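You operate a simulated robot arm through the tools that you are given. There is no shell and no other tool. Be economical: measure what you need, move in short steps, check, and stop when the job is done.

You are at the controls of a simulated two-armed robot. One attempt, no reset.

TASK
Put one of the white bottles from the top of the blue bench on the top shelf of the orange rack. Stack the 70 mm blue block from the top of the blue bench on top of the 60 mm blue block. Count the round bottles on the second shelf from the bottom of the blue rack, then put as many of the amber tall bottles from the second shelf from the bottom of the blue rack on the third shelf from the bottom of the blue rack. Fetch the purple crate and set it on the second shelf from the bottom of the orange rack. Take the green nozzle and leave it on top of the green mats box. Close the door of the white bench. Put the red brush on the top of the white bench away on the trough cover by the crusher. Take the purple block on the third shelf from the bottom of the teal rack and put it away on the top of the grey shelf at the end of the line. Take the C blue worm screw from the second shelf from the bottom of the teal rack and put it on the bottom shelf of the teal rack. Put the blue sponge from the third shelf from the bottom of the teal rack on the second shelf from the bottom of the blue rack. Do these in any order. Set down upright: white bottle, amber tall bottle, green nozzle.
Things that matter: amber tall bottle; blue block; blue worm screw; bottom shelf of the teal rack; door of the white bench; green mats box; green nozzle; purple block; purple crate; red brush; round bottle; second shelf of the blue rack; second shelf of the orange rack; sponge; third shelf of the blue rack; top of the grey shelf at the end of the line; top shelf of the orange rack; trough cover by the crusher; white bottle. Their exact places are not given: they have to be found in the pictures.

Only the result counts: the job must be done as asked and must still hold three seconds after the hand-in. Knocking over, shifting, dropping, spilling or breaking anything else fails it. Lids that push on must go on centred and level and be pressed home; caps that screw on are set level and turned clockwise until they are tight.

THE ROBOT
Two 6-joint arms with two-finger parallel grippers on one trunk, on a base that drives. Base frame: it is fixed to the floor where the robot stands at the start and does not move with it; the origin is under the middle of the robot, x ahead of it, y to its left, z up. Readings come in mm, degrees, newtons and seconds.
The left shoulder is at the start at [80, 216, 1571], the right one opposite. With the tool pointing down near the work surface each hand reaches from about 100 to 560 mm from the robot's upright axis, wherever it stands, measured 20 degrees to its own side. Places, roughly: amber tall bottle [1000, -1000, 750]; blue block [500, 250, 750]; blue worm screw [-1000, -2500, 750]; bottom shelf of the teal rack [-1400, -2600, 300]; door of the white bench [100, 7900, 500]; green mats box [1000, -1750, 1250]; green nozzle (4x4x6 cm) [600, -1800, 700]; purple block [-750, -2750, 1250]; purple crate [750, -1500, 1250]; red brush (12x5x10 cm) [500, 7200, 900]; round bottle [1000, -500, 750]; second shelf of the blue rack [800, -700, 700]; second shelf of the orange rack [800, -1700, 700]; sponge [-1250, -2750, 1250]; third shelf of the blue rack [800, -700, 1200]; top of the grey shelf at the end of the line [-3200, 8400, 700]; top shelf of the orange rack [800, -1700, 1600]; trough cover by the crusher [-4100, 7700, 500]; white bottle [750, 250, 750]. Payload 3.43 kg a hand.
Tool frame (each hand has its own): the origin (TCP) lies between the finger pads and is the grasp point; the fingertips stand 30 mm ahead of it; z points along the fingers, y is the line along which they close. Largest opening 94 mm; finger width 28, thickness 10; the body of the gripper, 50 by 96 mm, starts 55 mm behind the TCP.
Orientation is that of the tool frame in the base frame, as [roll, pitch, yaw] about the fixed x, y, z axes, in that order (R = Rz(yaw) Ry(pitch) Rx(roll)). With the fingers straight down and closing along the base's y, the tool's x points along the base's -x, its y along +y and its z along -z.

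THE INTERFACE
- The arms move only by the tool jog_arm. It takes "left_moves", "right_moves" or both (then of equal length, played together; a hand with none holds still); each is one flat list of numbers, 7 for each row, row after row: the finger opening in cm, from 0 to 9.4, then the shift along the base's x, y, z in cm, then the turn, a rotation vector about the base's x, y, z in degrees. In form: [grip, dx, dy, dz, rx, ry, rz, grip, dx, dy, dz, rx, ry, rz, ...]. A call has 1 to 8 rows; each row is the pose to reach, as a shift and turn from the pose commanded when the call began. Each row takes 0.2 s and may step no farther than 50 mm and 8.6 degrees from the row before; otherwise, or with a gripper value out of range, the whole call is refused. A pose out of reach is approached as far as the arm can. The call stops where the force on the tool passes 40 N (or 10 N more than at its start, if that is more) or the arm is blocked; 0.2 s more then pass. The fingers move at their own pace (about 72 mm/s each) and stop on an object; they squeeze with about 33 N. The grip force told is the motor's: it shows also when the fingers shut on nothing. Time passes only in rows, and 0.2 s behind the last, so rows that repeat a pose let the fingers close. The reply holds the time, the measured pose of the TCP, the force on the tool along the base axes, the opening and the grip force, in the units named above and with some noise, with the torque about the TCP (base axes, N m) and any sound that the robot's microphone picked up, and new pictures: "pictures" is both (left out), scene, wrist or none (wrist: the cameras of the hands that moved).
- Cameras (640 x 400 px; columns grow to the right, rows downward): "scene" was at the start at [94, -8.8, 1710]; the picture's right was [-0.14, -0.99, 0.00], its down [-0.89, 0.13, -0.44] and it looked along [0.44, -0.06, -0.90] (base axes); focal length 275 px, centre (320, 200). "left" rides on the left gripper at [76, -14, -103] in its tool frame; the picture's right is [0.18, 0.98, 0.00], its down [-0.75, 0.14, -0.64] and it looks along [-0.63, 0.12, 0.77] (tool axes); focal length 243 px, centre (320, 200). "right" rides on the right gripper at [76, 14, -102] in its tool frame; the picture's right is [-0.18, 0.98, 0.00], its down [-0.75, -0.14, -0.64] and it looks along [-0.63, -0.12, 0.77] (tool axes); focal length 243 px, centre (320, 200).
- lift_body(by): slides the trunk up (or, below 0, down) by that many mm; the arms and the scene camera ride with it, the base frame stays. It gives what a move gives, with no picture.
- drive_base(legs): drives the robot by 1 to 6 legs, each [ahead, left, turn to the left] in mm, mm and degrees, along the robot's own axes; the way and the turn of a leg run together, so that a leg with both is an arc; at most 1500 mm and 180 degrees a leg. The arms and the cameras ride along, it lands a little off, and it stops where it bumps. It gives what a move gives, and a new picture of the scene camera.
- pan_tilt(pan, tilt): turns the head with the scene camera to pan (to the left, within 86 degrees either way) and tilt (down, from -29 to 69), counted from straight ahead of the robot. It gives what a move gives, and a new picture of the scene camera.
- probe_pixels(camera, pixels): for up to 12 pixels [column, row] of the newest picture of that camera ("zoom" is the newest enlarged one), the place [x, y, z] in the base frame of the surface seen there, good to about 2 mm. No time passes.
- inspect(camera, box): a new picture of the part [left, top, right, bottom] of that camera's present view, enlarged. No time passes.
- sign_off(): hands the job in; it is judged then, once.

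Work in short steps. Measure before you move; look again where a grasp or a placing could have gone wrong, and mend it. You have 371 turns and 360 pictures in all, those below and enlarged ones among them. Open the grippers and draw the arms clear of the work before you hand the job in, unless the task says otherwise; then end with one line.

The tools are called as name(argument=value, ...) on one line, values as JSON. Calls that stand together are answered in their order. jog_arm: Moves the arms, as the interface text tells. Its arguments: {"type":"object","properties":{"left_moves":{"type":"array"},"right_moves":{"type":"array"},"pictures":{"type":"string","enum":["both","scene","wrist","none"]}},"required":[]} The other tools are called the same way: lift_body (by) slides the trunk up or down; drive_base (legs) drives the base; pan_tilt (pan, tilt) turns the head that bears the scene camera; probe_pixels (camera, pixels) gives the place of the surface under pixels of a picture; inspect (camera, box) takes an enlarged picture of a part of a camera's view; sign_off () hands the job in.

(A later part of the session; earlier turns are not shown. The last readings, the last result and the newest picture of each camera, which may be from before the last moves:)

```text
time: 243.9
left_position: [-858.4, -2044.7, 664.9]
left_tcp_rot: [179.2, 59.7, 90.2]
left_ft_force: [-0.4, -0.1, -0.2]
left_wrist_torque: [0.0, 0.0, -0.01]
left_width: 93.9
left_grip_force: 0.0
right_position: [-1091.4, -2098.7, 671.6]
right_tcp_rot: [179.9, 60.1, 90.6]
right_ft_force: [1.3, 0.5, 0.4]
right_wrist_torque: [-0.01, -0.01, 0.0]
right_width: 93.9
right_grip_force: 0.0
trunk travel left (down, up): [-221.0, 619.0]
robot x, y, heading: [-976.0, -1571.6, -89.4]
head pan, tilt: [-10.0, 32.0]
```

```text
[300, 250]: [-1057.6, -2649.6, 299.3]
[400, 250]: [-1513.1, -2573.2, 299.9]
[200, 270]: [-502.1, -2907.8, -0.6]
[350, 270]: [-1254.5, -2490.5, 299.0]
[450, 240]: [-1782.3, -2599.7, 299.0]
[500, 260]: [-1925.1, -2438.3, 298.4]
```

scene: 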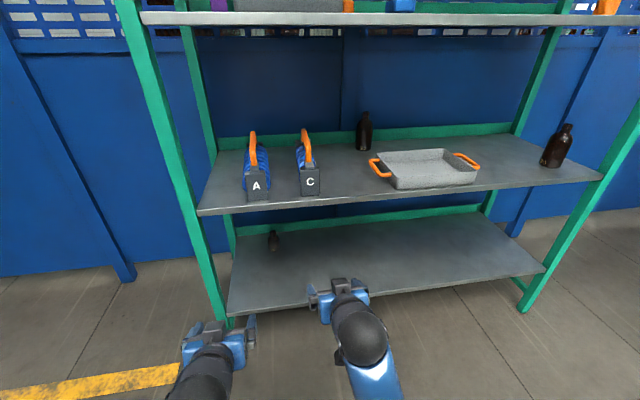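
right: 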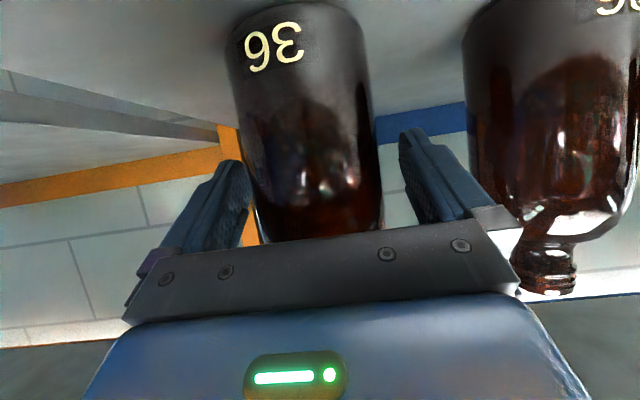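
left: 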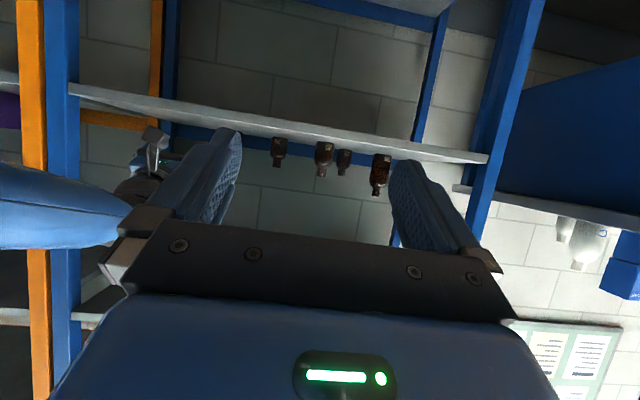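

The bottom shelf (z≈299) is free around (-1250,-2490). I pitch the right hand to 60° down and set it out ahead.

jog_arm(right_moves=[6, 0, -2.5, -1, 4, 0, 0, 6, 0, -5, -2, 8, 0, 0, 6, 0, -7.5, -3, 12, 0, 0, 6, 0, -10, -4, 16, 0, 0, 6, 0, -12.5, -5, 20, 0, 0, 6, 0, -15, -6, 24, 0, 0, 6, 0, -17, -7, 28, 0, 0, 6, 0, -17, -7, 30, 0, -0.6], pictures="none")

lift_body(by=400)

pan_tilt(pan=-5, tilt=45)

```text
time: 245.7
left_position: [-858.1, -2045.1, 665.1]
left_tcp_rot: [179.1, 59.7, 90.2]
left_ft_force: [0.5, -0.2, 0.7]
left_wrist_torque: [0.01, -0.03, 0.06]
left_width: 94.0
left_grip_force: 0.1
right_position: [-1091.5, -2269.0, 601.3]
right_tcp_rot: [179.7, 30.0, 89.8]
right_ft_force: [0.3, 0.3, 0.4]
right_wrist_torque: [0.02, 0.0, 0.03]
right_width: 60.2
right_grip_force: 0.1
trunk travel left (down, up): [-221.0, 619.0]
robot x, y, heading: [-976.6, -1573.4, -89.5]
head pan, tilt: [-10.0, 32.0]
```

```text
time: 249.5
left_position: [-858.8, -2045.1, 1065.4]
left_tcp_rot: [179.0, 59.7, 90.2]
left_ft_force: [0.1, -0.4, 0.1]
left_wrist_torque: [0.04, 0.01, 0.02]
left_width: 94.2
left_grip_force: 0.0
right_position: [-1090.8, -2268.6, 1002.2]
right_tcp_rot: [179.8, 30.1, 89.9]
right_ft_force: [0.1, -0.1, -0.4]
right_wrist_torque: [0.04, 0.01, -0.01]
right_width: 59.9
right_grip_force: 0.0
trunk travel left (down, up): [-621.0, 219.0]
robot x, y, heading: [-973.9, -1571.5, -89.6]
head pan, tilt: [-10.0, 32.0]
```

```text
time: 250.2
left_position: [-859.9, -2044.8, 1065.0]
left_tcp_rot: [179.1, 59.7, 90.2]
left_ft_force: [0.4, 0.0, 0.4]
left_wrist_torque: [-0.03, -0.01, 0.0]
left_width: 94.0
left_grip_force: 0.0
right_position: [-1090.7, -2269.1, 1001.5]
right_tcp_rot: [179.6, 30.1, 89.8]
right_ft_force: [-0.7, -0.6, -0.6]
right_wrist_torque: [0.02, -0.01, 0.03]
right_width: 59.9
right_grip_force: 0.1
trunk travel left (down, up): [-621.0, 219.0]
robot x, y, heading: [-974.2, -1570.7, -89.8]
head pan, tilt: [-5.0, 45.0]
```

scene: 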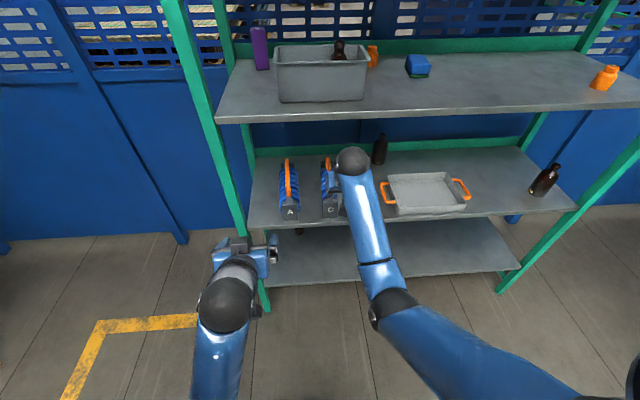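

I lower to z≈935, drive in 228 mm and 10 mm left so the fingers straddle the handle bar.

lift_body(by=-66)

drive_base(legs=[[226, 10, 0]])

inspect(camera="right", box=[0, 0, 640, 400])

```text
time: 251.3
left_position: [-859.2, -2044.0, 999.2]
left_tcp_rot: [179.1, 59.8, 90.2]
left_ft_force: [-0.6, -0.2, -0.6]
left_wrist_torque: [0.03, -0.01, 0.01]
left_width: 94.2
left_grip_force: 0.0
right_position: [-1092.0, -2268.3, 935.3]
right_tcp_rot: [179.7, 30.1, 90.0]
right_ft_force: [0.3, -0.1, 0.1]
right_wrist_torque: [0.01, 0.02, 0.0]
right_width: 59.8
right_grip_force: 0.1
trunk travel left (down, up): [-555.0, 285.0]
robot x, y, heading: [-971.8, -1576.0, -89.5]
head pan, tilt: [-5.0, 45.0]
```

```text
time: 253.0
left_position: [-848.2, -2268.1, 999.9]
left_tcp_rot: [179.1, 59.8, 90.1]
left_ft_force: [-0.5, -0.6, -0.2]
left_wrist_torque: [0.0, 0.02, 0.01]
left_width: 94.0
left_grip_force: 0.0
right_position: [-1081.7, -2491.2, 936.8]
right_tcp_rot: [179.7, 30.1, 89.7]
right_ft_force: [-0.7, 0.4, 0.1]
right_wrist_torque: [-0.02, -0.01, 0.04]
right_width: 60.0
right_grip_force: 0.1
trunk travel left (down, up): [-555.0, 285.0]
robot x, y, heading: [-964.3, -1795.8, -89.5]
head pan, tilt: [-5.0, 45.0]
```

scene: 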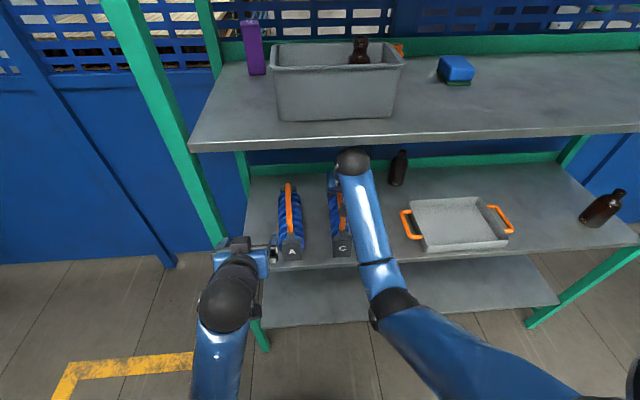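

```text
1.00 times, centred on (320, 200) of right (not enlarged: the box is as wide or as high as the picture)
```

zoom: 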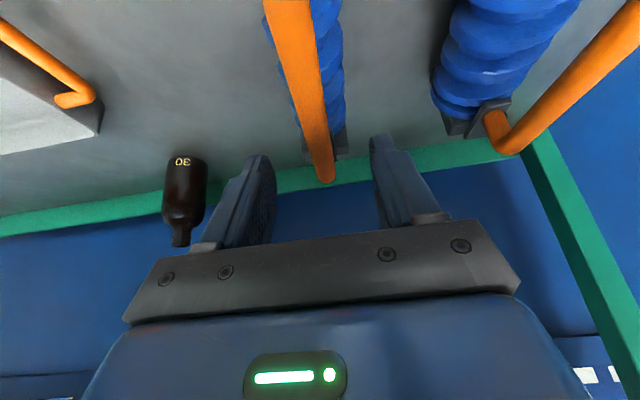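

The bar is between the fingers. I lower 52 mm and close.

lift_body(by=-52)

jog_arm(right_moves=[1, 0, 0, 0, 0, 0, 0, 0, 0, 0, 0, 0, 0, 0, 0, 0, 0, 0, 0, 0, 0, 0, 0, 0, 0, 0, 0, 0], pictures="wrist")

lift_body(by=15)

```text
time: 253.9
left_position: [-848.4, -2269.3, 947.9]
left_tcp_rot: [179.1, 59.8, 90.2]
left_ft_force: [0.1, -0.1, 1.1]
left_wrist_torque: [-0.02, -0.01, -0.03]
left_width: 94.1
left_grip_force: 0.0
right_position: [-1081.9, -2491.2, 885.1]
right_tcp_rot: [179.7, 30.1, 89.7]
right_ft_force: [-0.3, 0.4, -0.1]
right_wrist_torque: [-0.01, 0.0, 0.0]
right_width: 59.9
right_grip_force: 0.0
trunk travel left (down, up): [-503.0, 337.0]
robot x, y, heading: [-965.5, -1795.3, -89.6]
head pan, tilt: [-5.0, 45.0]
```

```text
time: 254.9
left_position: [-849.1, -2270.0, 947.4]
left_tcp_rot: [179.0, 59.7, 90.1]
left_ft_force: [0.3, -0.7, -0.3]
left_wrist_torque: [0.0, 0.03, 0.01]
left_width: 93.8
left_grip_force: 0.0
right_position: [-1080.9, -2492.2, 882.4]
right_tcp_rot: [179.7, 30.1, 89.7]
right_ft_force: [0.7, -1.4, -0.1]
right_wrist_torque: [-0.02, -0.01, -0.34]
right_width: 21.9
right_grip_force: 32.7
trunk travel left (down, up): [-503.0, 337.0]
robot x, y, heading: [-967.1, -1794.7, -89.6]
head pan, tilt: [-5.0, 45.0]
```

right: 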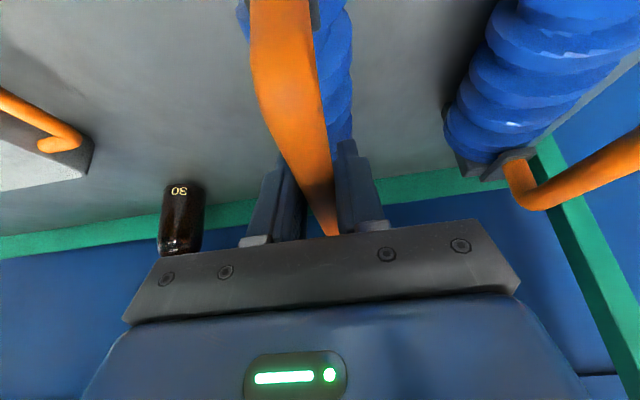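

```text
time: 255.6
left_position: [-848.5, -2269.9, 961.9]
left_tcp_rot: [179.1, 59.7, 90.1]
left_ft_force: [0.3, 0.6, -0.5]
left_wrist_torque: [0.01, 0.0, 0.02]
left_width: 94.1
left_grip_force: 0.0
right_position: [-1082.2, -2492.9, 897.0]
right_tcp_rot: [179.6, 29.9, 89.7]
right_ft_force: [-0.5, 0.3, -8.3]
right_wrist_torque: [0.13, -0.03, 0.02]
right_width: 22.2
right_grip_force: 33.0
trunk travel left (down, up): [-518.0, 322.0]
robot x, y, heading: [-961.1, -1794.1, -89.6]
head pan, tilt: [-5.0, 45.0]
```

Lifted, about 8 N and nearly balanced. I raise 30 mm more, back out 340 mm, shift right 168 mm and lower to the bottom shelf level.

lift_body(by=30)

drive_base(legs=[[-340, 0, 0], [0, -168, 0]])

lift_body(by=-400)

lift_body(by=-68)

pan_tilt(pan=-10, tilt=35)

```text
time: 256.3
left_position: [-848.4, -2270.4, 992.0]
left_tcp_rot: [179.1, 59.6, 90.0]
left_ft_force: [-0.8, 0.2, -0.3]
left_wrist_torque: [0.0, -0.02, 0.01]
left_width: 93.9
left_grip_force: 0.0
right_position: [-1081.9, -2492.0, 927.1]
right_tcp_rot: [179.6, 30.0, 89.7]
right_ft_force: [-0.1, -0.2, -9.7]
right_wrist_torque: [0.14, -0.01, 0.01]
right_width: 21.7
right_grip_force: 33.4
trunk travel left (down, up): [-548.0, 292.0]
robot x, y, heading: [-961.3, -1795.4, -89.7]
head pan, tilt: [-5.0, 45.0]
```

```text
time: 259.6
left_position: [-1013.8, -1923.8, 992.3]
left_tcp_rot: [179.3, 59.6, 90.4]
left_ft_force: [0.0, -0.4, -0.6]
left_wrist_torque: [-0.02, 0.02, 0.01]
left_width: 93.9
left_grip_force: 0.1
right_position: [-1246.8, -2148.3, 927.8]
right_tcp_rot: [179.7, 30.0, 90.1]
right_ft_force: [0.2, 0.0, -8.9]
right_wrist_torque: [0.11, 0.02, 0.02]
right_width: 21.9
right_grip_force: 33.6
trunk travel left (down, up): [-548.0, 292.0]
robot x, y, heading: [-1131.7, -1448.4, -89.5]
head pan, tilt: [-5.0, 45.0]
```

scene: 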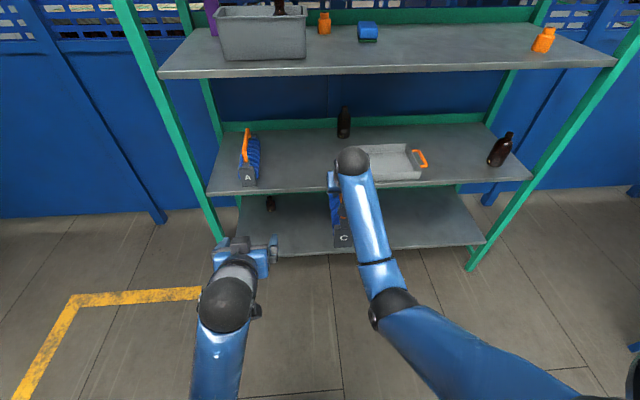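

```text
time: 263.4
left_position: [-1016.9, -1922.8, 593.2]
left_tcp_rot: [179.0, 59.7, 90.2]
left_ft_force: [-0.5, -0.5, 0.8]
left_wrist_torque: [0.01, 0.0, 0.0]
left_width: 93.8
left_grip_force: 0.1
right_position: [-1248.9, -2146.9, 527.3]
right_tcp_rot: [179.7, 30.0, 90.1]
right_ft_force: [-0.2, 0.7, -8.9]
right_wrist_torque: [0.1, 0.01, -0.02]
right_width: 21.9
right_grip_force: 33.0
trunk travel left (down, up): [-148.0, 692.0]
robot x, y, heading: [-1131.9, -1450.3, -89.4]
head pan, tilt: [-5.0, 45.0]
```

```text
time: 264.5
left_position: [-1015.7, -1922.9, 523.8]
left_tcp_rot: [179.1, 59.7, 90.3]
left_ft_force: [0.1, 0.0, 0.8]
left_wrist_torque: [0.03, -0.02, 0.01]
left_width: 94.0
left_grip_force: 0.1
right_position: [-1248.4, -2147.1, 460.7]
right_tcp_rot: [179.7, 30.1, 90.0]
right_ft_force: [-0.7, 0.5, -8.7]
right_wrist_torque: [0.12, -0.02, 0.01]
right_width: 21.9
right_grip_force: 32.9
trunk travel left (down, up): [-80.0, 760.0]
robot x, y, heading: [-1134.6, -1448.3, -89.4]
head pan, tilt: [-5.0, 45.0]
```

```text
time: 265.2
left_position: [-1016.8, -1923.7, 523.2]
left_tcp_rot: [179.1, 59.6, 90.4]
left_ft_force: [1.0, 0.7, 0.3]
left_wrist_torque: [-0.01, -0.02, -0.01]
left_width: 94.3
left_grip_force: 0.1
right_position: [-1248.3, -2147.7, 459.3]
right_tcp_rot: [179.7, 30.0, 90.1]
right_ft_force: [-0.5, -1.0, -9.4]
right_wrist_torque: [0.13, -0.03, -0.02]
right_width: 21.9
right_grip_force: 32.7
trunk travel left (down, up): [-80.0, 760.0]
robot x, y, heading: [-1131.6, -1450.4, -89.6]
head pan, tilt: [-10.0, 35.0]
```

scene: 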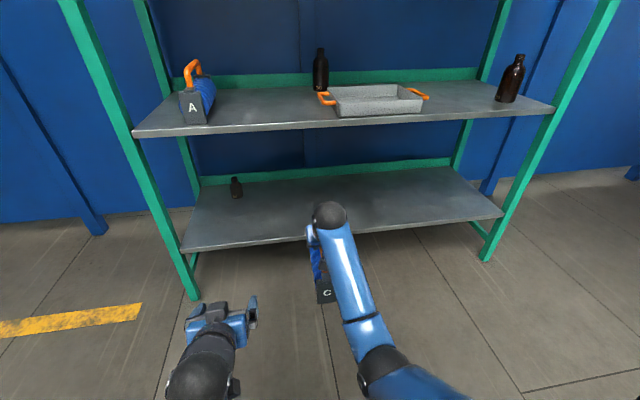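

The screw's foot is ~27 mm above the bottom shelf. I drive in 365 mm.

drive_base(legs=[[365, 0, 0]])

lift_body(by=-23)

lift_body(by=-4)

```text
time: 267.6
left_position: [-1013.7, -2293.1, 524.3]
left_tcp_rot: [179.1, 59.7, 90.1]
left_ft_force: [-0.6, 0.0, -0.2]
left_wrist_torque: [0.01, -0.02, -0.01]
left_width: 93.9
left_grip_force: 0.2
right_position: [-1247.2, -2516.3, 459.4]
right_tcp_rot: [179.7, 29.9, 89.7]
right_ft_force: [0.0, -0.4, -9.6]
right_wrist_torque: [0.11, 0.02, 0.02]
right_width: 21.8
right_grip_force: 32.9
trunk travel left (down, up): [-80.0, 760.0]
robot x, y, heading: [-1132.5, -1821.6, -89.7]
head pan, tilt: [-10.0, 35.0]
```

scene: 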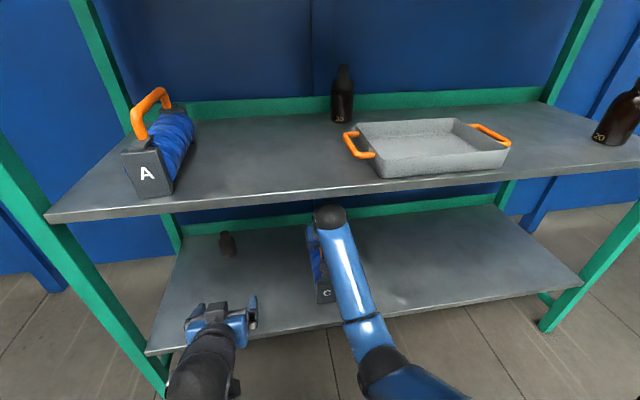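

```text
time: 268.3
left_position: [-1014.8, -2293.1, 501.4]
left_tcp_rot: [179.1, 59.6, 90.1]
left_ft_force: [0.1, -0.2, 0.7]
left_wrist_torque: [-0.01, -0.01, -0.04]
left_width: 93.6
left_grip_force: 0.1
right_position: [-1246.9, -2516.0, 435.6]
right_tcp_rot: [179.7, 29.8, 89.7]
right_ft_force: [-0.3, 1.4, -9.6]
right_wrist_torque: [0.14, 0.02, 0.0]
right_width: 22.2
right_grip_force: 32.7
trunk travel left (down, up): [-57.0, 783.0]
robot x, y, heading: [-1128.2, -1817.7, -89.6]
head pan, tilt: [-10.0, 35.0]
```

```text
time: 268.8
left_position: [-1014.7, -2292.2, 496.9]
left_tcp_rot: [179.1, 59.7, 90.0]
left_ft_force: [-0.7, 0.2, 0.2]
left_wrist_torque: [-0.01, 0.03, 0.02]
left_width: 94.1
left_grip_force: 0.0
right_position: [-1247.6, -2514.9, 435.5]
right_tcp_rot: [179.7, 30.2, 89.7]
right_ft_force: [0.2, 0.9, -1.7]
right_wrist_torque: [-0.81, -0.02, -0.04]
right_width: 21.8
right_grip_force: 33.0
trunk travel left (down, up): [-53.0, 787.0]
robot x, y, heading: [-1128.1, -1817.5, -89.6]
head pan, tilt: [-10.0, 35.0]
```

lift_body(by=-3)

jog_arm(right_moves=[4, 0, 0, 0, 0, 0, 0, 6, 0, 0, 0, 0, 0, 0, 6, 0, 0, 0, 0, 0, 0], pictures="wrist")

```text
time: 269.3
left_position: [-1013.8, -2291.3, 494.9]
left_tcp_rot: [179.1, 59.7, 90.1]
left_ft_force: [0.5, -0.3, -0.3]
left_wrist_torque: [-0.01, 0.0, 0.02]
left_width: 94.0
left_grip_force: 0.0
right_position: [-1247.5, -2517.4, 433.4]
right_tcp_rot: [179.8, 30.4, 89.7]
right_ft_force: [-0.6, 1.7, 16.2]
right_wrist_torque: [0.85, -0.04, 0.0]
right_width: 21.9
right_grip_force: 32.8
trunk travel left (down, up): [-50.0, 790.0]
robot x, y, heading: [-1131.0, -1819.1, -89.6]
head pan, tilt: [-10.0, 35.0]
```

```text
time: 270.1
left_position: [-1014.3, -2293.2, 494.5]
left_tcp_rot: [179.1, 59.7, 90.1]
left_ft_force: [0.5, 0.7, 0.3]
left_wrist_torque: [0.04, -0.02, -0.01]
left_width: 94.0
left_grip_force: 0.0
right_position: [-1248.0, -2515.2, 429.3]
right_tcp_rot: [179.7, 30.0, 89.8]
right_ft_force: [-0.7, 0.3, 0.2]
right_wrist_torque: [-0.03, -0.01, -0.01]
right_width: 60.0
right_grip_force: 0.0
trunk travel left (down, up): [-50.0, 790.0]
robot x, y, heading: [-1130.0, -1817.3, -89.5]
head pan, tilt: [-10.0, 35.0]
```

right: 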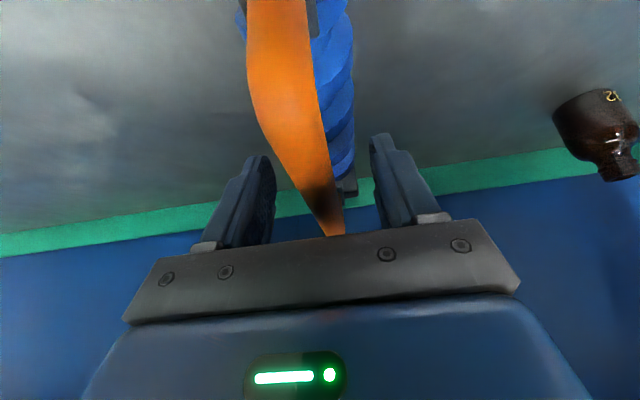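

Released. I rise 52 mm and back out.

lift_body(by=52)

drive_base(legs=[[-420, 0, 0]])

```text
time: 271.1
left_position: [-1015.3, -2292.9, 546.7]
left_tcp_rot: [179.1, 59.7, 90.1]
left_ft_force: [0.0, 1.1, -0.8]
left_wrist_torque: [0.02, 0.03, -0.01]
left_width: 94.0
left_grip_force: 0.1
right_position: [-1247.5, -2514.6, 482.0]
right_tcp_rot: [179.7, 30.0, 89.7]
right_ft_force: [0.1, -0.4, 0.7]
right_wrist_torque: [-0.02, 0.01, -0.03]
right_width: 60.2
right_grip_force: 0.0
trunk travel left (down, up): [-102.0, 738.0]
robot x, y, heading: [-1130.4, -1817.9, -90.0]
head pan, tilt: [-10.0, 35.0]
```

```text
time: 273.7
left_position: [-1016.4, -1863.4, 546.4]
left_tcp_rot: [179.1, 59.7, 90.1]
left_ft_force: [-0.5, 0.2, -0.3]
left_wrist_torque: [0.01, -0.01, -0.01]
left_width: 93.9
left_grip_force: 0.1
right_position: [-1249.2, -2087.0, 482.8]
right_tcp_rot: [179.7, 30.0, 89.8]
right_ft_force: [0.0, -0.2, 0.0]
right_wrist_torque: [-0.03, 0.0, 0.01]
right_width: 60.3
right_grip_force: 0.0
trunk travel left (down, up): [-102.0, 738.0]
robot x, y, heading: [-1134.8, -1390.0, -89.6]
head pan, tilt: [-10.0, 35.0]
```

scene: 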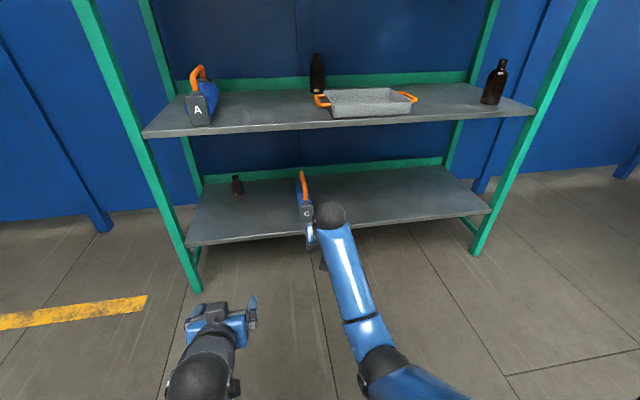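

The C screw is on the bottom shelf. Now the sponge and the purple block on the third shelf: I raise the trunk and look.

lift_body(by=400)

lift_body(by=330)

drive_base(legs=[[150, -60, -0.3]])

inspect(camera="scene", box=[240, 60, 480, 210])

```text
time: 277.5
left_position: [-1017.3, -1865.2, 946.0]
left_tcp_rot: [179.1, 59.7, 90.2]
left_ft_force: [-1.2, 0.2, 0.0]
left_wrist_torque: [0.03, 0.01, -0.01]
left_width: 94.0
left_grip_force: 0.1
right_position: [-1250.6, -2087.1, 881.9]
right_tcp_rot: [179.7, 29.9, 89.9]
right_ft_force: [-0.1, 0.1, -0.2]
right_wrist_torque: [0.02, 0.0, 0.0]
right_width: 59.8
right_grip_force: 0.0
trunk travel left (down, up): [-502.0, 338.0]
robot x, y, heading: [-1132.4, -1389.4, -89.5]
head pan, tilt: [-10.0, 35.0]
```

```text
time: 280.8
left_position: [-1017.7, -1865.0, 1276.5]
left_tcp_rot: [179.1, 59.8, 90.0]
left_ft_force: [-0.6, -0.4, 0.7]
left_wrist_torque: [0.0, -0.03, 0.01]
left_width: 93.9
left_grip_force: 0.0
right_position: [-1249.0, -2087.3, 1212.4]
right_tcp_rot: [179.7, 29.9, 89.7]
right_ft_force: [-0.2, -0.1, 0.2]
right_wrist_torque: [-0.01, 0.0, 0.01]
right_width: 60.4
right_grip_force: 0.2
trunk travel left (down, up): [-832.0, 8.0]
robot x, y, heading: [-1130.1, -1388.7, -89.7]
head pan, tilt: [-10.0, 35.0]
```

```text
time: 282.2
left_position: [-1075.6, -2012.8, 1276.8]
left_tcp_rot: [179.4, 59.9, 90.1]
left_ft_force: [0.2, 0.3, -0.2]
left_wrist_torque: [0.0, 0.01, -0.02]
left_width: 93.7
left_grip_force: 0.1
right_position: [-1307.6, -2235.0, 1214.3]
right_tcp_rot: [179.8, 30.2, 89.7]
right_ft_force: [-0.4, 0.1, 1.1]
right_wrist_torque: [0.0, -0.01, 0.04]
right_width: 60.1
right_grip_force: 0.0
trunk travel left (down, up): [-832.0, 8.0]
robot x, y, heading: [-1194.0, -1544.6, -89.9]
head pan, tilt: [-10.0, 35.0]
```

scene: 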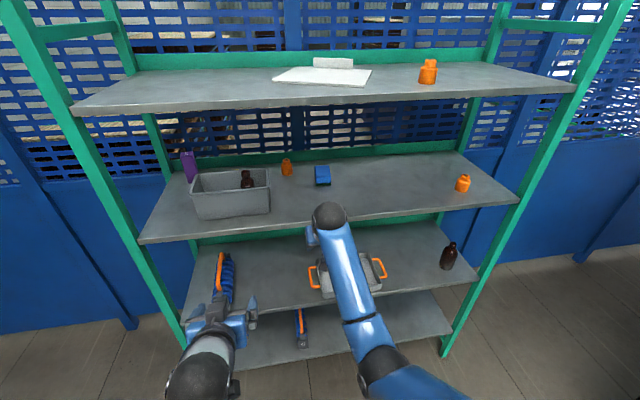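

```text
2.67 times, centred on (360, 135) of scene
```

zoom: 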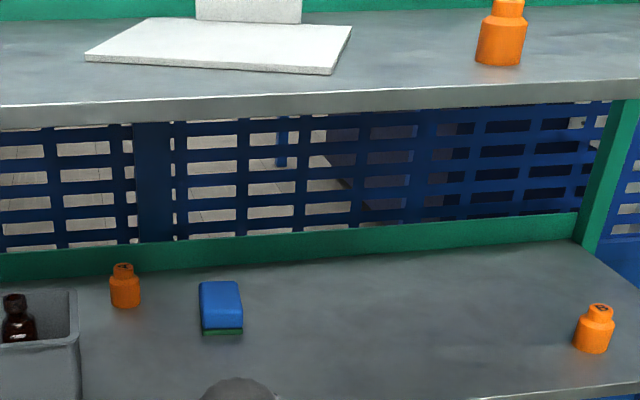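

inspect(camera="scene", box=[302, 155, 350, 195])

probe_pixels(camera="zoom", pixels=[[195, 160], [345, 160], [210, 290], [370, 280], [285, 220], [200, 330], [375, 320], [285, 150], [350, 220]])

```text
10.00 times, centred on (326, 175) of scene
```

zoom: 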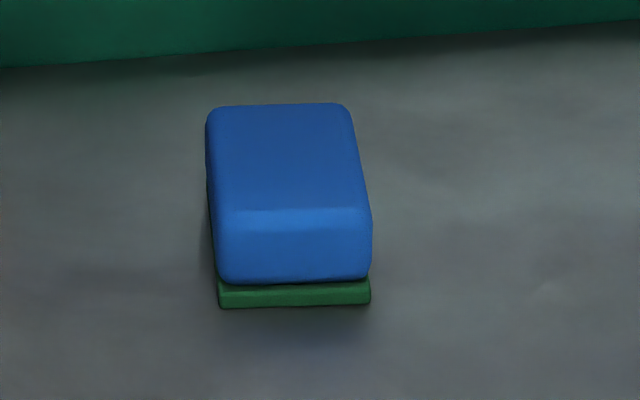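

```text
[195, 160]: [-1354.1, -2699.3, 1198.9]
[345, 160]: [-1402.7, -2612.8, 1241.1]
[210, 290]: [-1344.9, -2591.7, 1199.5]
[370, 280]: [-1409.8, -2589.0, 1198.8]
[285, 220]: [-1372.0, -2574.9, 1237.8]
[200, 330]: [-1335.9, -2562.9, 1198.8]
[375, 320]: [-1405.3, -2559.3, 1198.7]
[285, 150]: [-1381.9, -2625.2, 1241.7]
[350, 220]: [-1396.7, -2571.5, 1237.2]
```

probe_pixels(camera="zoom", pixels=[[214, 125], [340, 112], [222, 200], [360, 200], [222, 255], [366, 255], [225, 300], [365, 295], [280, 107]])

```text
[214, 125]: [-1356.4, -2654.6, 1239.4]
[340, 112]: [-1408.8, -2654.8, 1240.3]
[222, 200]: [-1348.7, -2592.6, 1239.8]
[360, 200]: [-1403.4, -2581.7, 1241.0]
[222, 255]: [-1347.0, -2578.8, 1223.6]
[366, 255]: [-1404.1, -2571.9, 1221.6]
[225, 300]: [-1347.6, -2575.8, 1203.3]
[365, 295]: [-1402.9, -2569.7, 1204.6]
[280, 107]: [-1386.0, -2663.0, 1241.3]
```

The sponge is centred near (-1379,-2618), turned ~5.5°, 60 mm wide. I raise both hands for entry, turn the right hand to match, and drive in.

jog_arm(left_moves=[9.4, 0, 0, 4, 0, 0, 0, 9.4, 0, 0, 8, 0, 0, 0, 9.4, 0, 0, 12, 0, 0, 0], right_moves=[9.4, 0, 0, 3, 0, 0, -3, 9.4, 0, 0, 6, 0, 0, -5.5, 9.4, 0, 0, 8, 0, 0, -5.5], pictures="none")

drive_base(legs=[[0, -71, 0], [300, 0, 0]])

inspect(camera="right", box=[0, 0, 640, 400])

```text
time: 283.0
left_position: [-1088.0, -2044.1, 1395.0]
left_tcp_rot: [179.1, 59.6, 89.7]
left_ft_force: [-0.1, 0.3, -0.4]
left_wrist_torque: [0.0, 0.04, 0.02]
left_width: 94.1
left_grip_force: 0.1
left hand out of reach, approached as far as the arm can: row 1, 2, 3
right_position: [-1309.8, -2237.9, 1289.7]
right_tcp_rot: [179.7, 29.9, 84.1]
right_ft_force: [0.1, -0.2, -0.6]
right_wrist_torque: [-0.02, 0.02, -0.02]
right_width: 94.0
right_grip_force: 0.1
trunk travel left (down, up): [-832.0, 8.0]
robot x, y, heading: [-1193.2, -1540.3, -89.9]
head pan, tilt: [-10.0, 35.0]
```

```text
time: 285.6
left_position: [-1157.3, -2337.7, 1395.8]
left_tcp_rot: [179.1, 59.9, 89.8]
left_ft_force: [0.7, 0.3, -0.2]
left_wrist_torque: [-0.03, -0.02, -0.01]
left_width: 93.9
left_grip_force: 0.0
right_position: [-1380.8, -2531.8, 1292.6]
right_tcp_rot: [179.7, 30.2, 84.1]
right_ft_force: [0.4, 0.5, -0.2]
right_wrist_torque: [0.0, 0.0, -0.04]
right_width: 93.8
right_grip_force: 0.0
trunk travel left (down, up): [-832.0, 8.0]
robot x, y, heading: [-1258.4, -1839.6, -89.9]
head pan, tilt: [-10.0, 35.0]
```

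scene: 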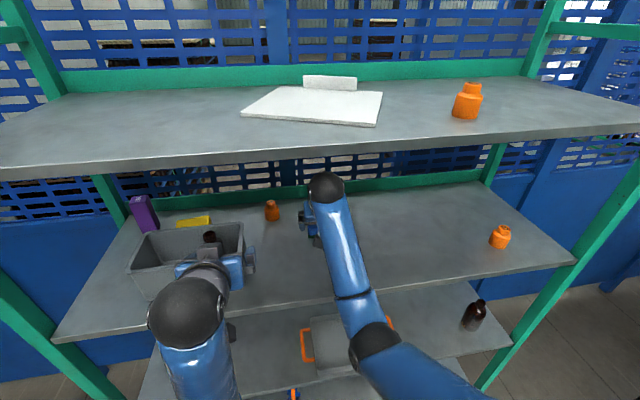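

```text
1.00 times, centred on (320, 200) of right (not enlarged: the box is as wide or as high as the picture)
```

zoom: 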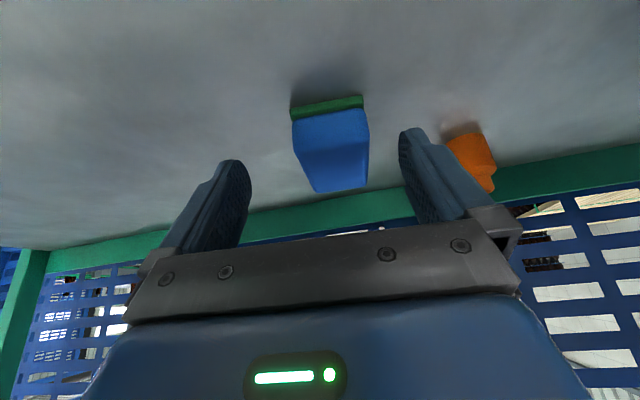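

probe_pixels(camera="scene", pixels=[[272, 213], [277, 212], [267, 212], [240, 250], [245, 230], [192, 220]])

```text
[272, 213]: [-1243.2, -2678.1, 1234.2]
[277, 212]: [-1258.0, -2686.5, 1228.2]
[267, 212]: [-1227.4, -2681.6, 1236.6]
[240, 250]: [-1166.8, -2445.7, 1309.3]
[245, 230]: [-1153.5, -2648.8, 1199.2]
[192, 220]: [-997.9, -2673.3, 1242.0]
```

The jar is at x>-1262, clear. I go 84 mm ahead and lower 54 mm over the sponge.

drive_base(legs=[[84, 2, 0]])

lift_body(by=-40)

inspect(camera="right", box=[0, 0, 640, 400])

```text
time: 286.7
left_position: [-1155.1, -2411.6, 1400.3]
left_tcp_rot: [179.2, 60.3, 89.9]
left_ft_force: [0.2, 1.5, 0.8]
left_wrist_torque: [-0.06, 0.01, 0.03]
left_width: 94.2
left_grip_force: 0.0
right_position: [-1377.8, -2606.7, 1297.2]
right_tcp_rot: [179.6, 30.6, 84.0]
right_ft_force: [0.0, 0.8, 1.3]
right_wrist_torque: [-0.06, -0.01, 0.0]
right_width: 94.0
right_grip_force: 0.0
trunk travel left (down, up): [-832.0, 8.0]
robot x, y, heading: [-1257.4, -1925.3, -89.8]
head pan, tilt: [-10.0, 35.0]
```

scene: 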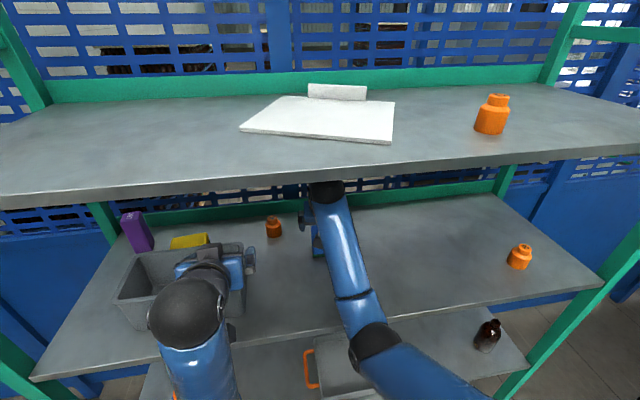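

```text
time: 287.6
left_position: [-1154.0, -2421.7, 1354.6]
left_tcp_rot: [179.1, 59.8, 89.8]
left_ft_force: [0.0, 0.0, -0.1]
left_wrist_torque: [-0.01, 0.04, -0.01]
left_width: 94.0
left_grip_force: 0.1
right_position: [-1376.9, -2616.1, 1250.9]
right_tcp_rot: [179.7, 30.1, 84.1]
right_ft_force: [0.2, -1.0, -0.2]
right_wrist_torque: [-0.01, 0.0, 0.01]
right_width: 94.1
right_grip_force: 0.1
trunk travel left (down, up): [-792.0, 48.0]
robot x, y, heading: [-1257.0, -1921.7, -90.0]
head pan, tilt: [-10.0, 35.0]
```

```text
1.00 times, centred on (320, 200) of right (not enlarged: the box is as wide or as high as the picture)
```

zoom: 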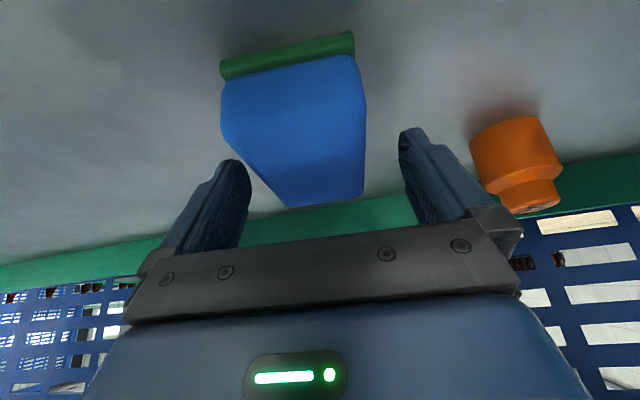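

lift_body(by=-14)

jog_arm(right_moves=[6, 0, 0, 0, 0, 0, 0, 4, 0, 0, 0, 0, 0, 0, 4, 0, 0, 0, 0, 0, 0, 4, 0, 0, 0, 0, 0, 0], pictures="wrist")

lift_body(by=40)

```text
time: 288.2
left_position: [-1153.9, -2423.1, 1342.3]
left_tcp_rot: [179.1, 59.6, 89.8]
left_ft_force: [0.2, 1.7, 0.2]
left_wrist_torque: [0.0, -0.03, -0.01]
left_width: 93.9
left_grip_force: 0.1
right_position: [-1376.7, -2617.4, 1237.4]
right_tcp_rot: [179.9, 30.2, 83.9]
right_ft_force: [-0.1, 0.1, -0.1]
right_wrist_torque: [-0.01, 0.02, -0.01]
right_width: 94.1
right_grip_force: 0.0
trunk travel left (down, up): [-778.0, 62.0]
robot x, y, heading: [-1254.4, -1927.0, -89.9]
head pan, tilt: [-10.0, 35.0]
```

```text
time: 289.2
left_position: [-1154.6, -2424.9, 1341.4]
left_tcp_rot: [179.1, 59.6, 89.8]
left_ft_force: [0.0, -0.4, 0.6]
left_wrist_torque: [0.01, 0.03, 0.03]
left_width: 94.0
left_grip_force: 0.0
right_position: [-1378.3, -2617.9, 1236.5]
right_tcp_rot: [179.8, 29.9, 84.0]
right_ft_force: [0.6, 0.1, 0.1]
right_wrist_torque: [0.01, -0.01, -0.01]
right_width: 65.2
right_grip_force: 33.1
trunk travel left (down, up): [-778.0, 62.0]
robot x, y, heading: [-1256.5, -1927.5, -90.1]
head pan, tilt: [-10.0, 35.0]
```

right: 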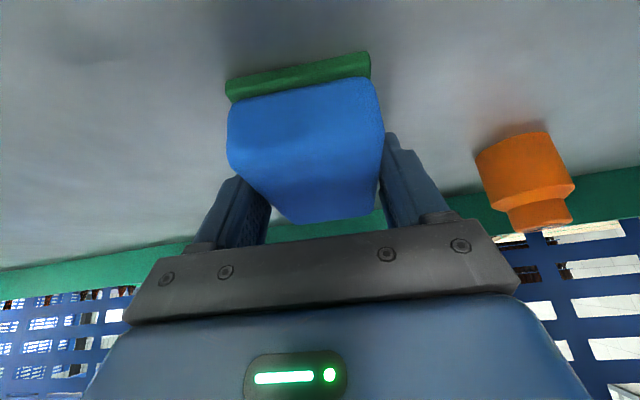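

```text
time: 290.0
left_position: [-1154.9, -2423.9, 1380.8]
left_tcp_rot: [179.2, 59.8, 89.8]
left_ft_force: [0.5, -0.3, -0.9]
left_wrist_torque: [0.0, -0.04, -0.01]
left_width: 94.0
left_grip_force: 0.0
right_position: [-1377.8, -2618.7, 1276.6]
right_tcp_rot: [179.6, 30.1, 84.0]
right_ft_force: [0.5, 0.2, -0.4]
right_wrist_torque: [0.01, -0.05, 0.02]
right_width: 65.5
right_grip_force: 33.2
trunk travel left (down, up): [-818.0, 22.0]
robot x, y, heading: [-1256.7, -1923.4, -90.1]
head pan, tilt: [-10.0, 35.0]
```

The sponge is held. I back out 430 mm, then shift 290 mm left (+x) to line the left hand up with the purple block.

drive_base(legs=[[-430, 0, 0], [0, 290, 0]])

pan_tilt(pan=0, tilt=30)

inspect(camera="scene", box=[200, 130, 400, 260])

```text
time: 294.2
left_position: [-873.2, -2004.0, 1381.5]
left_tcp_rot: [178.8, 59.7, 89.0]
left_ft_force: [0.2, 0.4, -0.1]
left_wrist_torque: [0.01, 0.01, 0.04]
left_width: 93.8
left_grip_force: 0.0
right_position: [-1097.9, -2197.1, 1276.3]
right_tcp_rot: [179.5, 30.1, 83.4]
right_ft_force: [-0.3, -0.2, -0.1]
right_wrist_torque: [0.01, -0.05, 0.03]
right_width: 65.3
right_grip_force: 32.9
trunk travel left (down, up): [-818.0, 22.0]
robot x, y, heading: [-969.5, -1501.8, -90.4]
head pan, tilt: [-10.0, 35.0]
```

scene: 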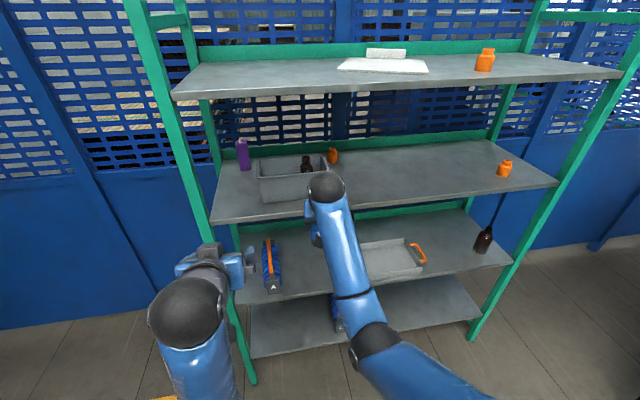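

```text
time: 294.9
left_position: [-871.5, -2002.9, 1381.6]
left_tcp_rot: [179.0, 59.7, 89.2]
left_ft_force: [0.2, -0.1, -0.2]
left_wrist_torque: [0.02, 0.01, -0.01]
left_width: 94.0
left_grip_force: 0.1
right_position: [-1096.4, -2195.3, 1277.9]
right_tcp_rot: [179.6, 30.0, 83.4]
right_ft_force: [0.3, 0.0, -0.7]
right_wrist_torque: [0.0, -0.04, 0.03]
right_width: 65.4
right_grip_force: 32.8
trunk travel left (down, up): [-818.0, 22.0]
robot x, y, heading: [-968.1, -1501.3, -90.2]
head pan, tilt: [0.0, 30.0]
```

scene: 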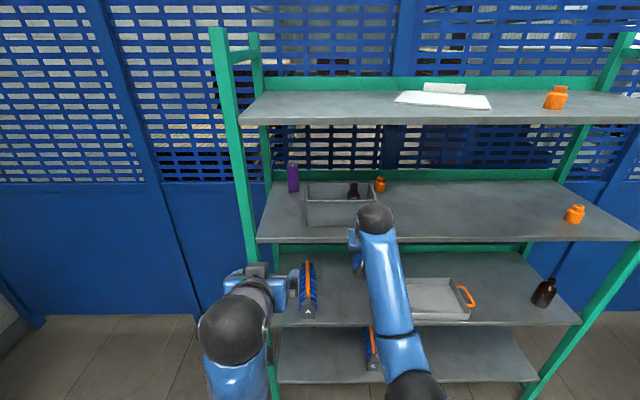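

```text
3.08 times, centred on (300, 195) of scene
```

zoom: 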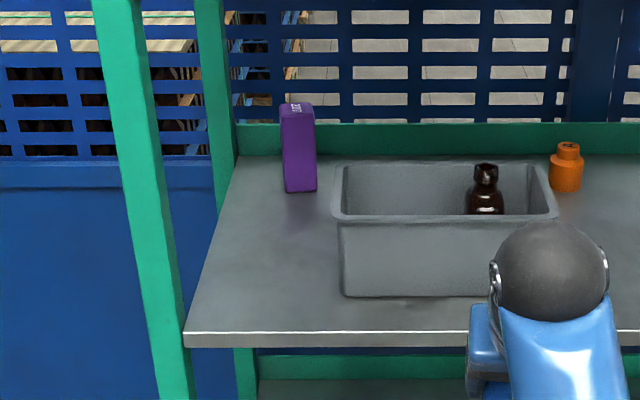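

probe_pixels(camera="zoom", pixels=[[283, 115], [312, 113], [285, 185], [315, 185], [297, 106], [310, 150], [290, 150], [334, 212], [345, 215], [445, 215], [120, 150], [150, 250]])

```text
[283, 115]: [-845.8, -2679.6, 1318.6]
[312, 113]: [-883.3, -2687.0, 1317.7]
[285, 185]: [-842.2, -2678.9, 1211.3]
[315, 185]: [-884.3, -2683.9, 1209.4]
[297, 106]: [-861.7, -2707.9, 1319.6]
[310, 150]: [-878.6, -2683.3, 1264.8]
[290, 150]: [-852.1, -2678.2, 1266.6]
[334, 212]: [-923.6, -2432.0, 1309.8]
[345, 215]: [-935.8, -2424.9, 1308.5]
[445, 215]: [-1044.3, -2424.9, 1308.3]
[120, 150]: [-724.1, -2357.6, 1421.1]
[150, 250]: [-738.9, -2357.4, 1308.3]
```

The block is 43 mm wide, front at y≈-2682, turned about +8°; the bin rim is at z 1309. I extend the left arm and draw the right hand (sponge) back so it clears the bin.

jog_arm(left_moves=[7, 0, -4.7, -1, 0, 0, 1.1, 7, 0, -9.4, -2, 0, 0, 2.2, 7, 0, -14.1, -3, 0, 0, 3.3, 7, 0, -18.8, -4, 0, 0, 4.4, 7, 0, -23.5, -5, 0, 0, 5.5, 7, 0, -28.2, -6, 0, 0, 6.6, 7, 0, -32.9, -7, 0, 0, 7.7, 7, 0, -37.6, -8, 0, 0, 8.8], right_moves=[4, 0, 3, 1, 0, 0, 0, 4, 0, 6, 2, 0, 0, 0, 4, 0, 9, 3, 0, 0, 0, 4, 0, 12, 4, 0, 0, 0, 4, 0, 15, 5, 0, 0, 0, 4, 0, 18, 5, 0, 0, 0, 4, 0, 21, 5, 0, 0, 0, 4, 0, 24, 5, 0, 0, 0], pictures="scene")

```text
time: 296.7
left_position: [-868.0, -2378.9, 1303.7]
left_tcp_rot: [179.1, 59.9, 98.1]
left_ft_force: [0.1, 0.2, 0.2]
left_wrist_torque: [0.03, -0.02, 0.02]
left_width: 70.0
left_grip_force: 0.1
right_position: [-1097.0, -2002.7, 1202.7]
right_tcp_rot: [179.5, 31.0, 83.5]
right_ft_force: [-0.2, 0.6, -0.8]
right_wrist_torque: [-0.02, -0.01, -0.01]
right_width: 65.1
right_grip_force: 33.5
right hand out of reach, approached as far as the arm can: row 2, 3, 4, 5, 6, 7, 8
trunk travel left (down, up): [-818.0, 22.0]
robot x, y, heading: [-968.1, -1500.3, -90.4]
head pan, tilt: [0.0, 30.0]
```

scene: 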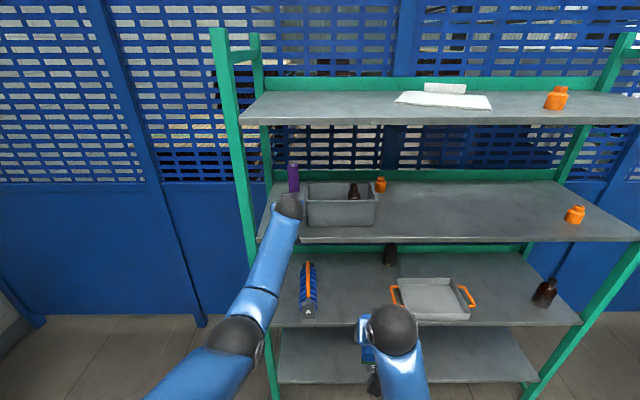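

The right hand sits low near the shelf edge; I tilt it up and raise it, and extend the left a bit more.

jog_arm(left_moves=[7, 0, -1, 0, 0, 0, 0, 7, 0, -2, 0, 0, 0, 0, 7, 0, -3, 0, 0, 0, 0, 7, 0, -3, 0, 0, 0, 0], right_moves=[4, 0, 0, 3, -8, 0, 0, 4, 0, 0, 7, -16, 0, 0, 4, 0, 0, 11, -24, 0, 0, 4, 0, 0, 13, -30, 0, 0], pictures="none")

```text
time: 297.7
left_position: [-868.2, -2409.7, 1300.7]
left_tcp_rot: [179.2, 59.7, 98.2]
left_ft_force: [-0.7, 0.7, 0.4]
left_wrist_torque: [-0.04, -0.01, 0.0]
left_width: 69.9
left_grip_force: 0.0
right_position: [-1092.4, -2010.5, 1335.1]
right_tcp_rot: [173.1, 59.8, 78.8]
right_ft_force: [0.9, -0.3, -0.5]
right_wrist_torque: [0.0, -0.02, -0.03]
right_width: 65.3
right_grip_force: 32.9
trunk travel left (down, up): [-818.0, 22.0]
robot x, y, heading: [-968.6, -1502.6, -90.7]
head pan, tilt: [0.0, 30.0]
```

drive_base(legs=[[215, 10, 0.5]])

inspect(camera="left", box=[0, 0, 640, 400])

```text
time: 299.4
left_position: [-853.6, -2615.5, 1306.6]
left_tcp_rot: [179.2, 59.9, 98.6]
left_ft_force: [-0.1, -0.2, 0.7]
left_wrist_torque: [0.03, 0.01, -0.01]
left_width: 69.9
left_grip_force: 0.1
right_position: [-1080.6, -2215.8, 1336.7]
right_tcp_rot: [173.1, 60.0, 79.1]
right_ft_force: [0.2, -0.1, -0.4]
right_wrist_torque: [0.01, 0.0, 0.02]
right_width: 65.1
right_grip_force: 33.3
trunk travel left (down, up): [-818.0, 22.0]
robot x, y, heading: [-957.9, -1713.1, -90.0]
head pan, tilt: [0.0, 30.0]
```

scene: 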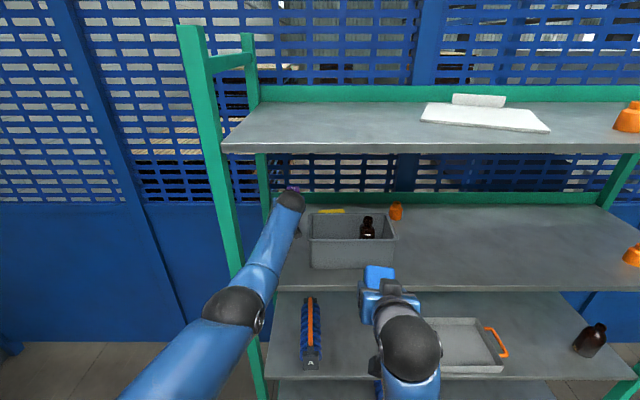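

```text
1.00 times, centred on (320, 200) of left (not enlarged: the box is as wide or as high as the picture)
```

zoom: 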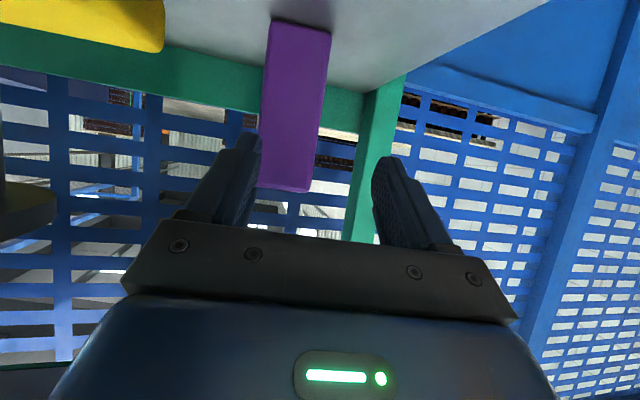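

The block is ~16 mm to the left of the finger centre. I correct sideways, lower to 1283, and advance along the hand's axis.

jog_arm(left_moves=[7, -1.8, 0, -1, 0, 0, 0, 7, -1.8, 0, -2.2, 0, 0, 0], pictures="none")

drive_base(legs=[[50, 7, 0]])

inspect(camera="left", box=[0, 0, 640, 400])

```text
time: 300.0
left_position: [-870.6, -2618.1, 1280.4]
left_tcp_rot: [179.0, 59.8, 98.5]
left_ft_force: [2.5, -0.2, -0.1]
left_wrist_torque: [0.06, 0.08, -0.09]
left_width: 70.0
left_grip_force: 0.1
right_position: [-1080.2, -2219.2, 1335.4]
right_tcp_rot: [173.3, 59.9, 79.4]
right_ft_force: [-0.3, 0.1, -0.7]
right_wrist_torque: [0.0, 0.02, -0.02]
right_width: 65.3
right_grip_force: 33.0
trunk travel left (down, up): [-818.0, 22.0]
robot x, y, heading: [-956.6, -1712.8, -90.1]
head pan, tilt: [0.0, 30.0]
```

```text
time: 300.9
left_position: [-867.2, -2657.5, 1289.2]
left_tcp_rot: [179.2, 60.4, 98.5]
left_ft_force: [-0.1, 0.9, 0.7]
left_wrist_torque: [0.03, -0.01, 0.0]
left_width: 69.8
left_grip_force: 0.1
right_position: [-1076.2, -2259.6, 1339.2]
right_tcp_rot: [172.9, 60.3, 78.9]
right_ft_force: [0.9, 0.9, 0.2]
right_wrist_torque: [-0.03, -0.05, 0.0]
right_width: 65.3
right_grip_force: 33.4
trunk travel left (down, up): [-818.0, 22.0]
robot x, y, heading: [-951.7, -1758.0, -89.6]
head pan, tilt: [0.0, 30.0]
```

scene: 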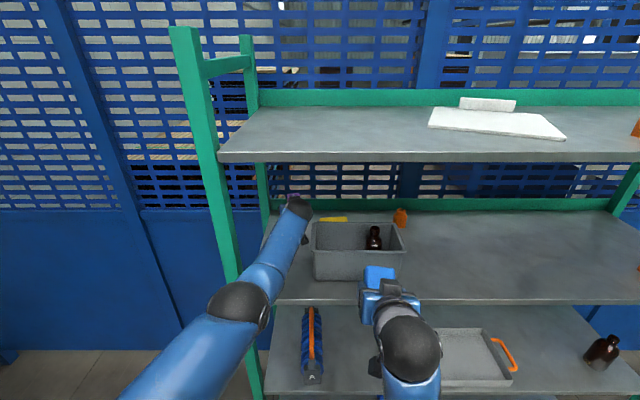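

```text
1.00 times, centred on (320, 200) of left (not enlarged: the box is as wide or as high as the picture)
```

zoom: 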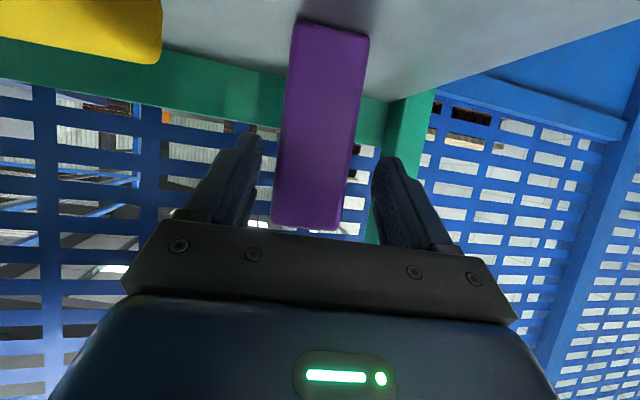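

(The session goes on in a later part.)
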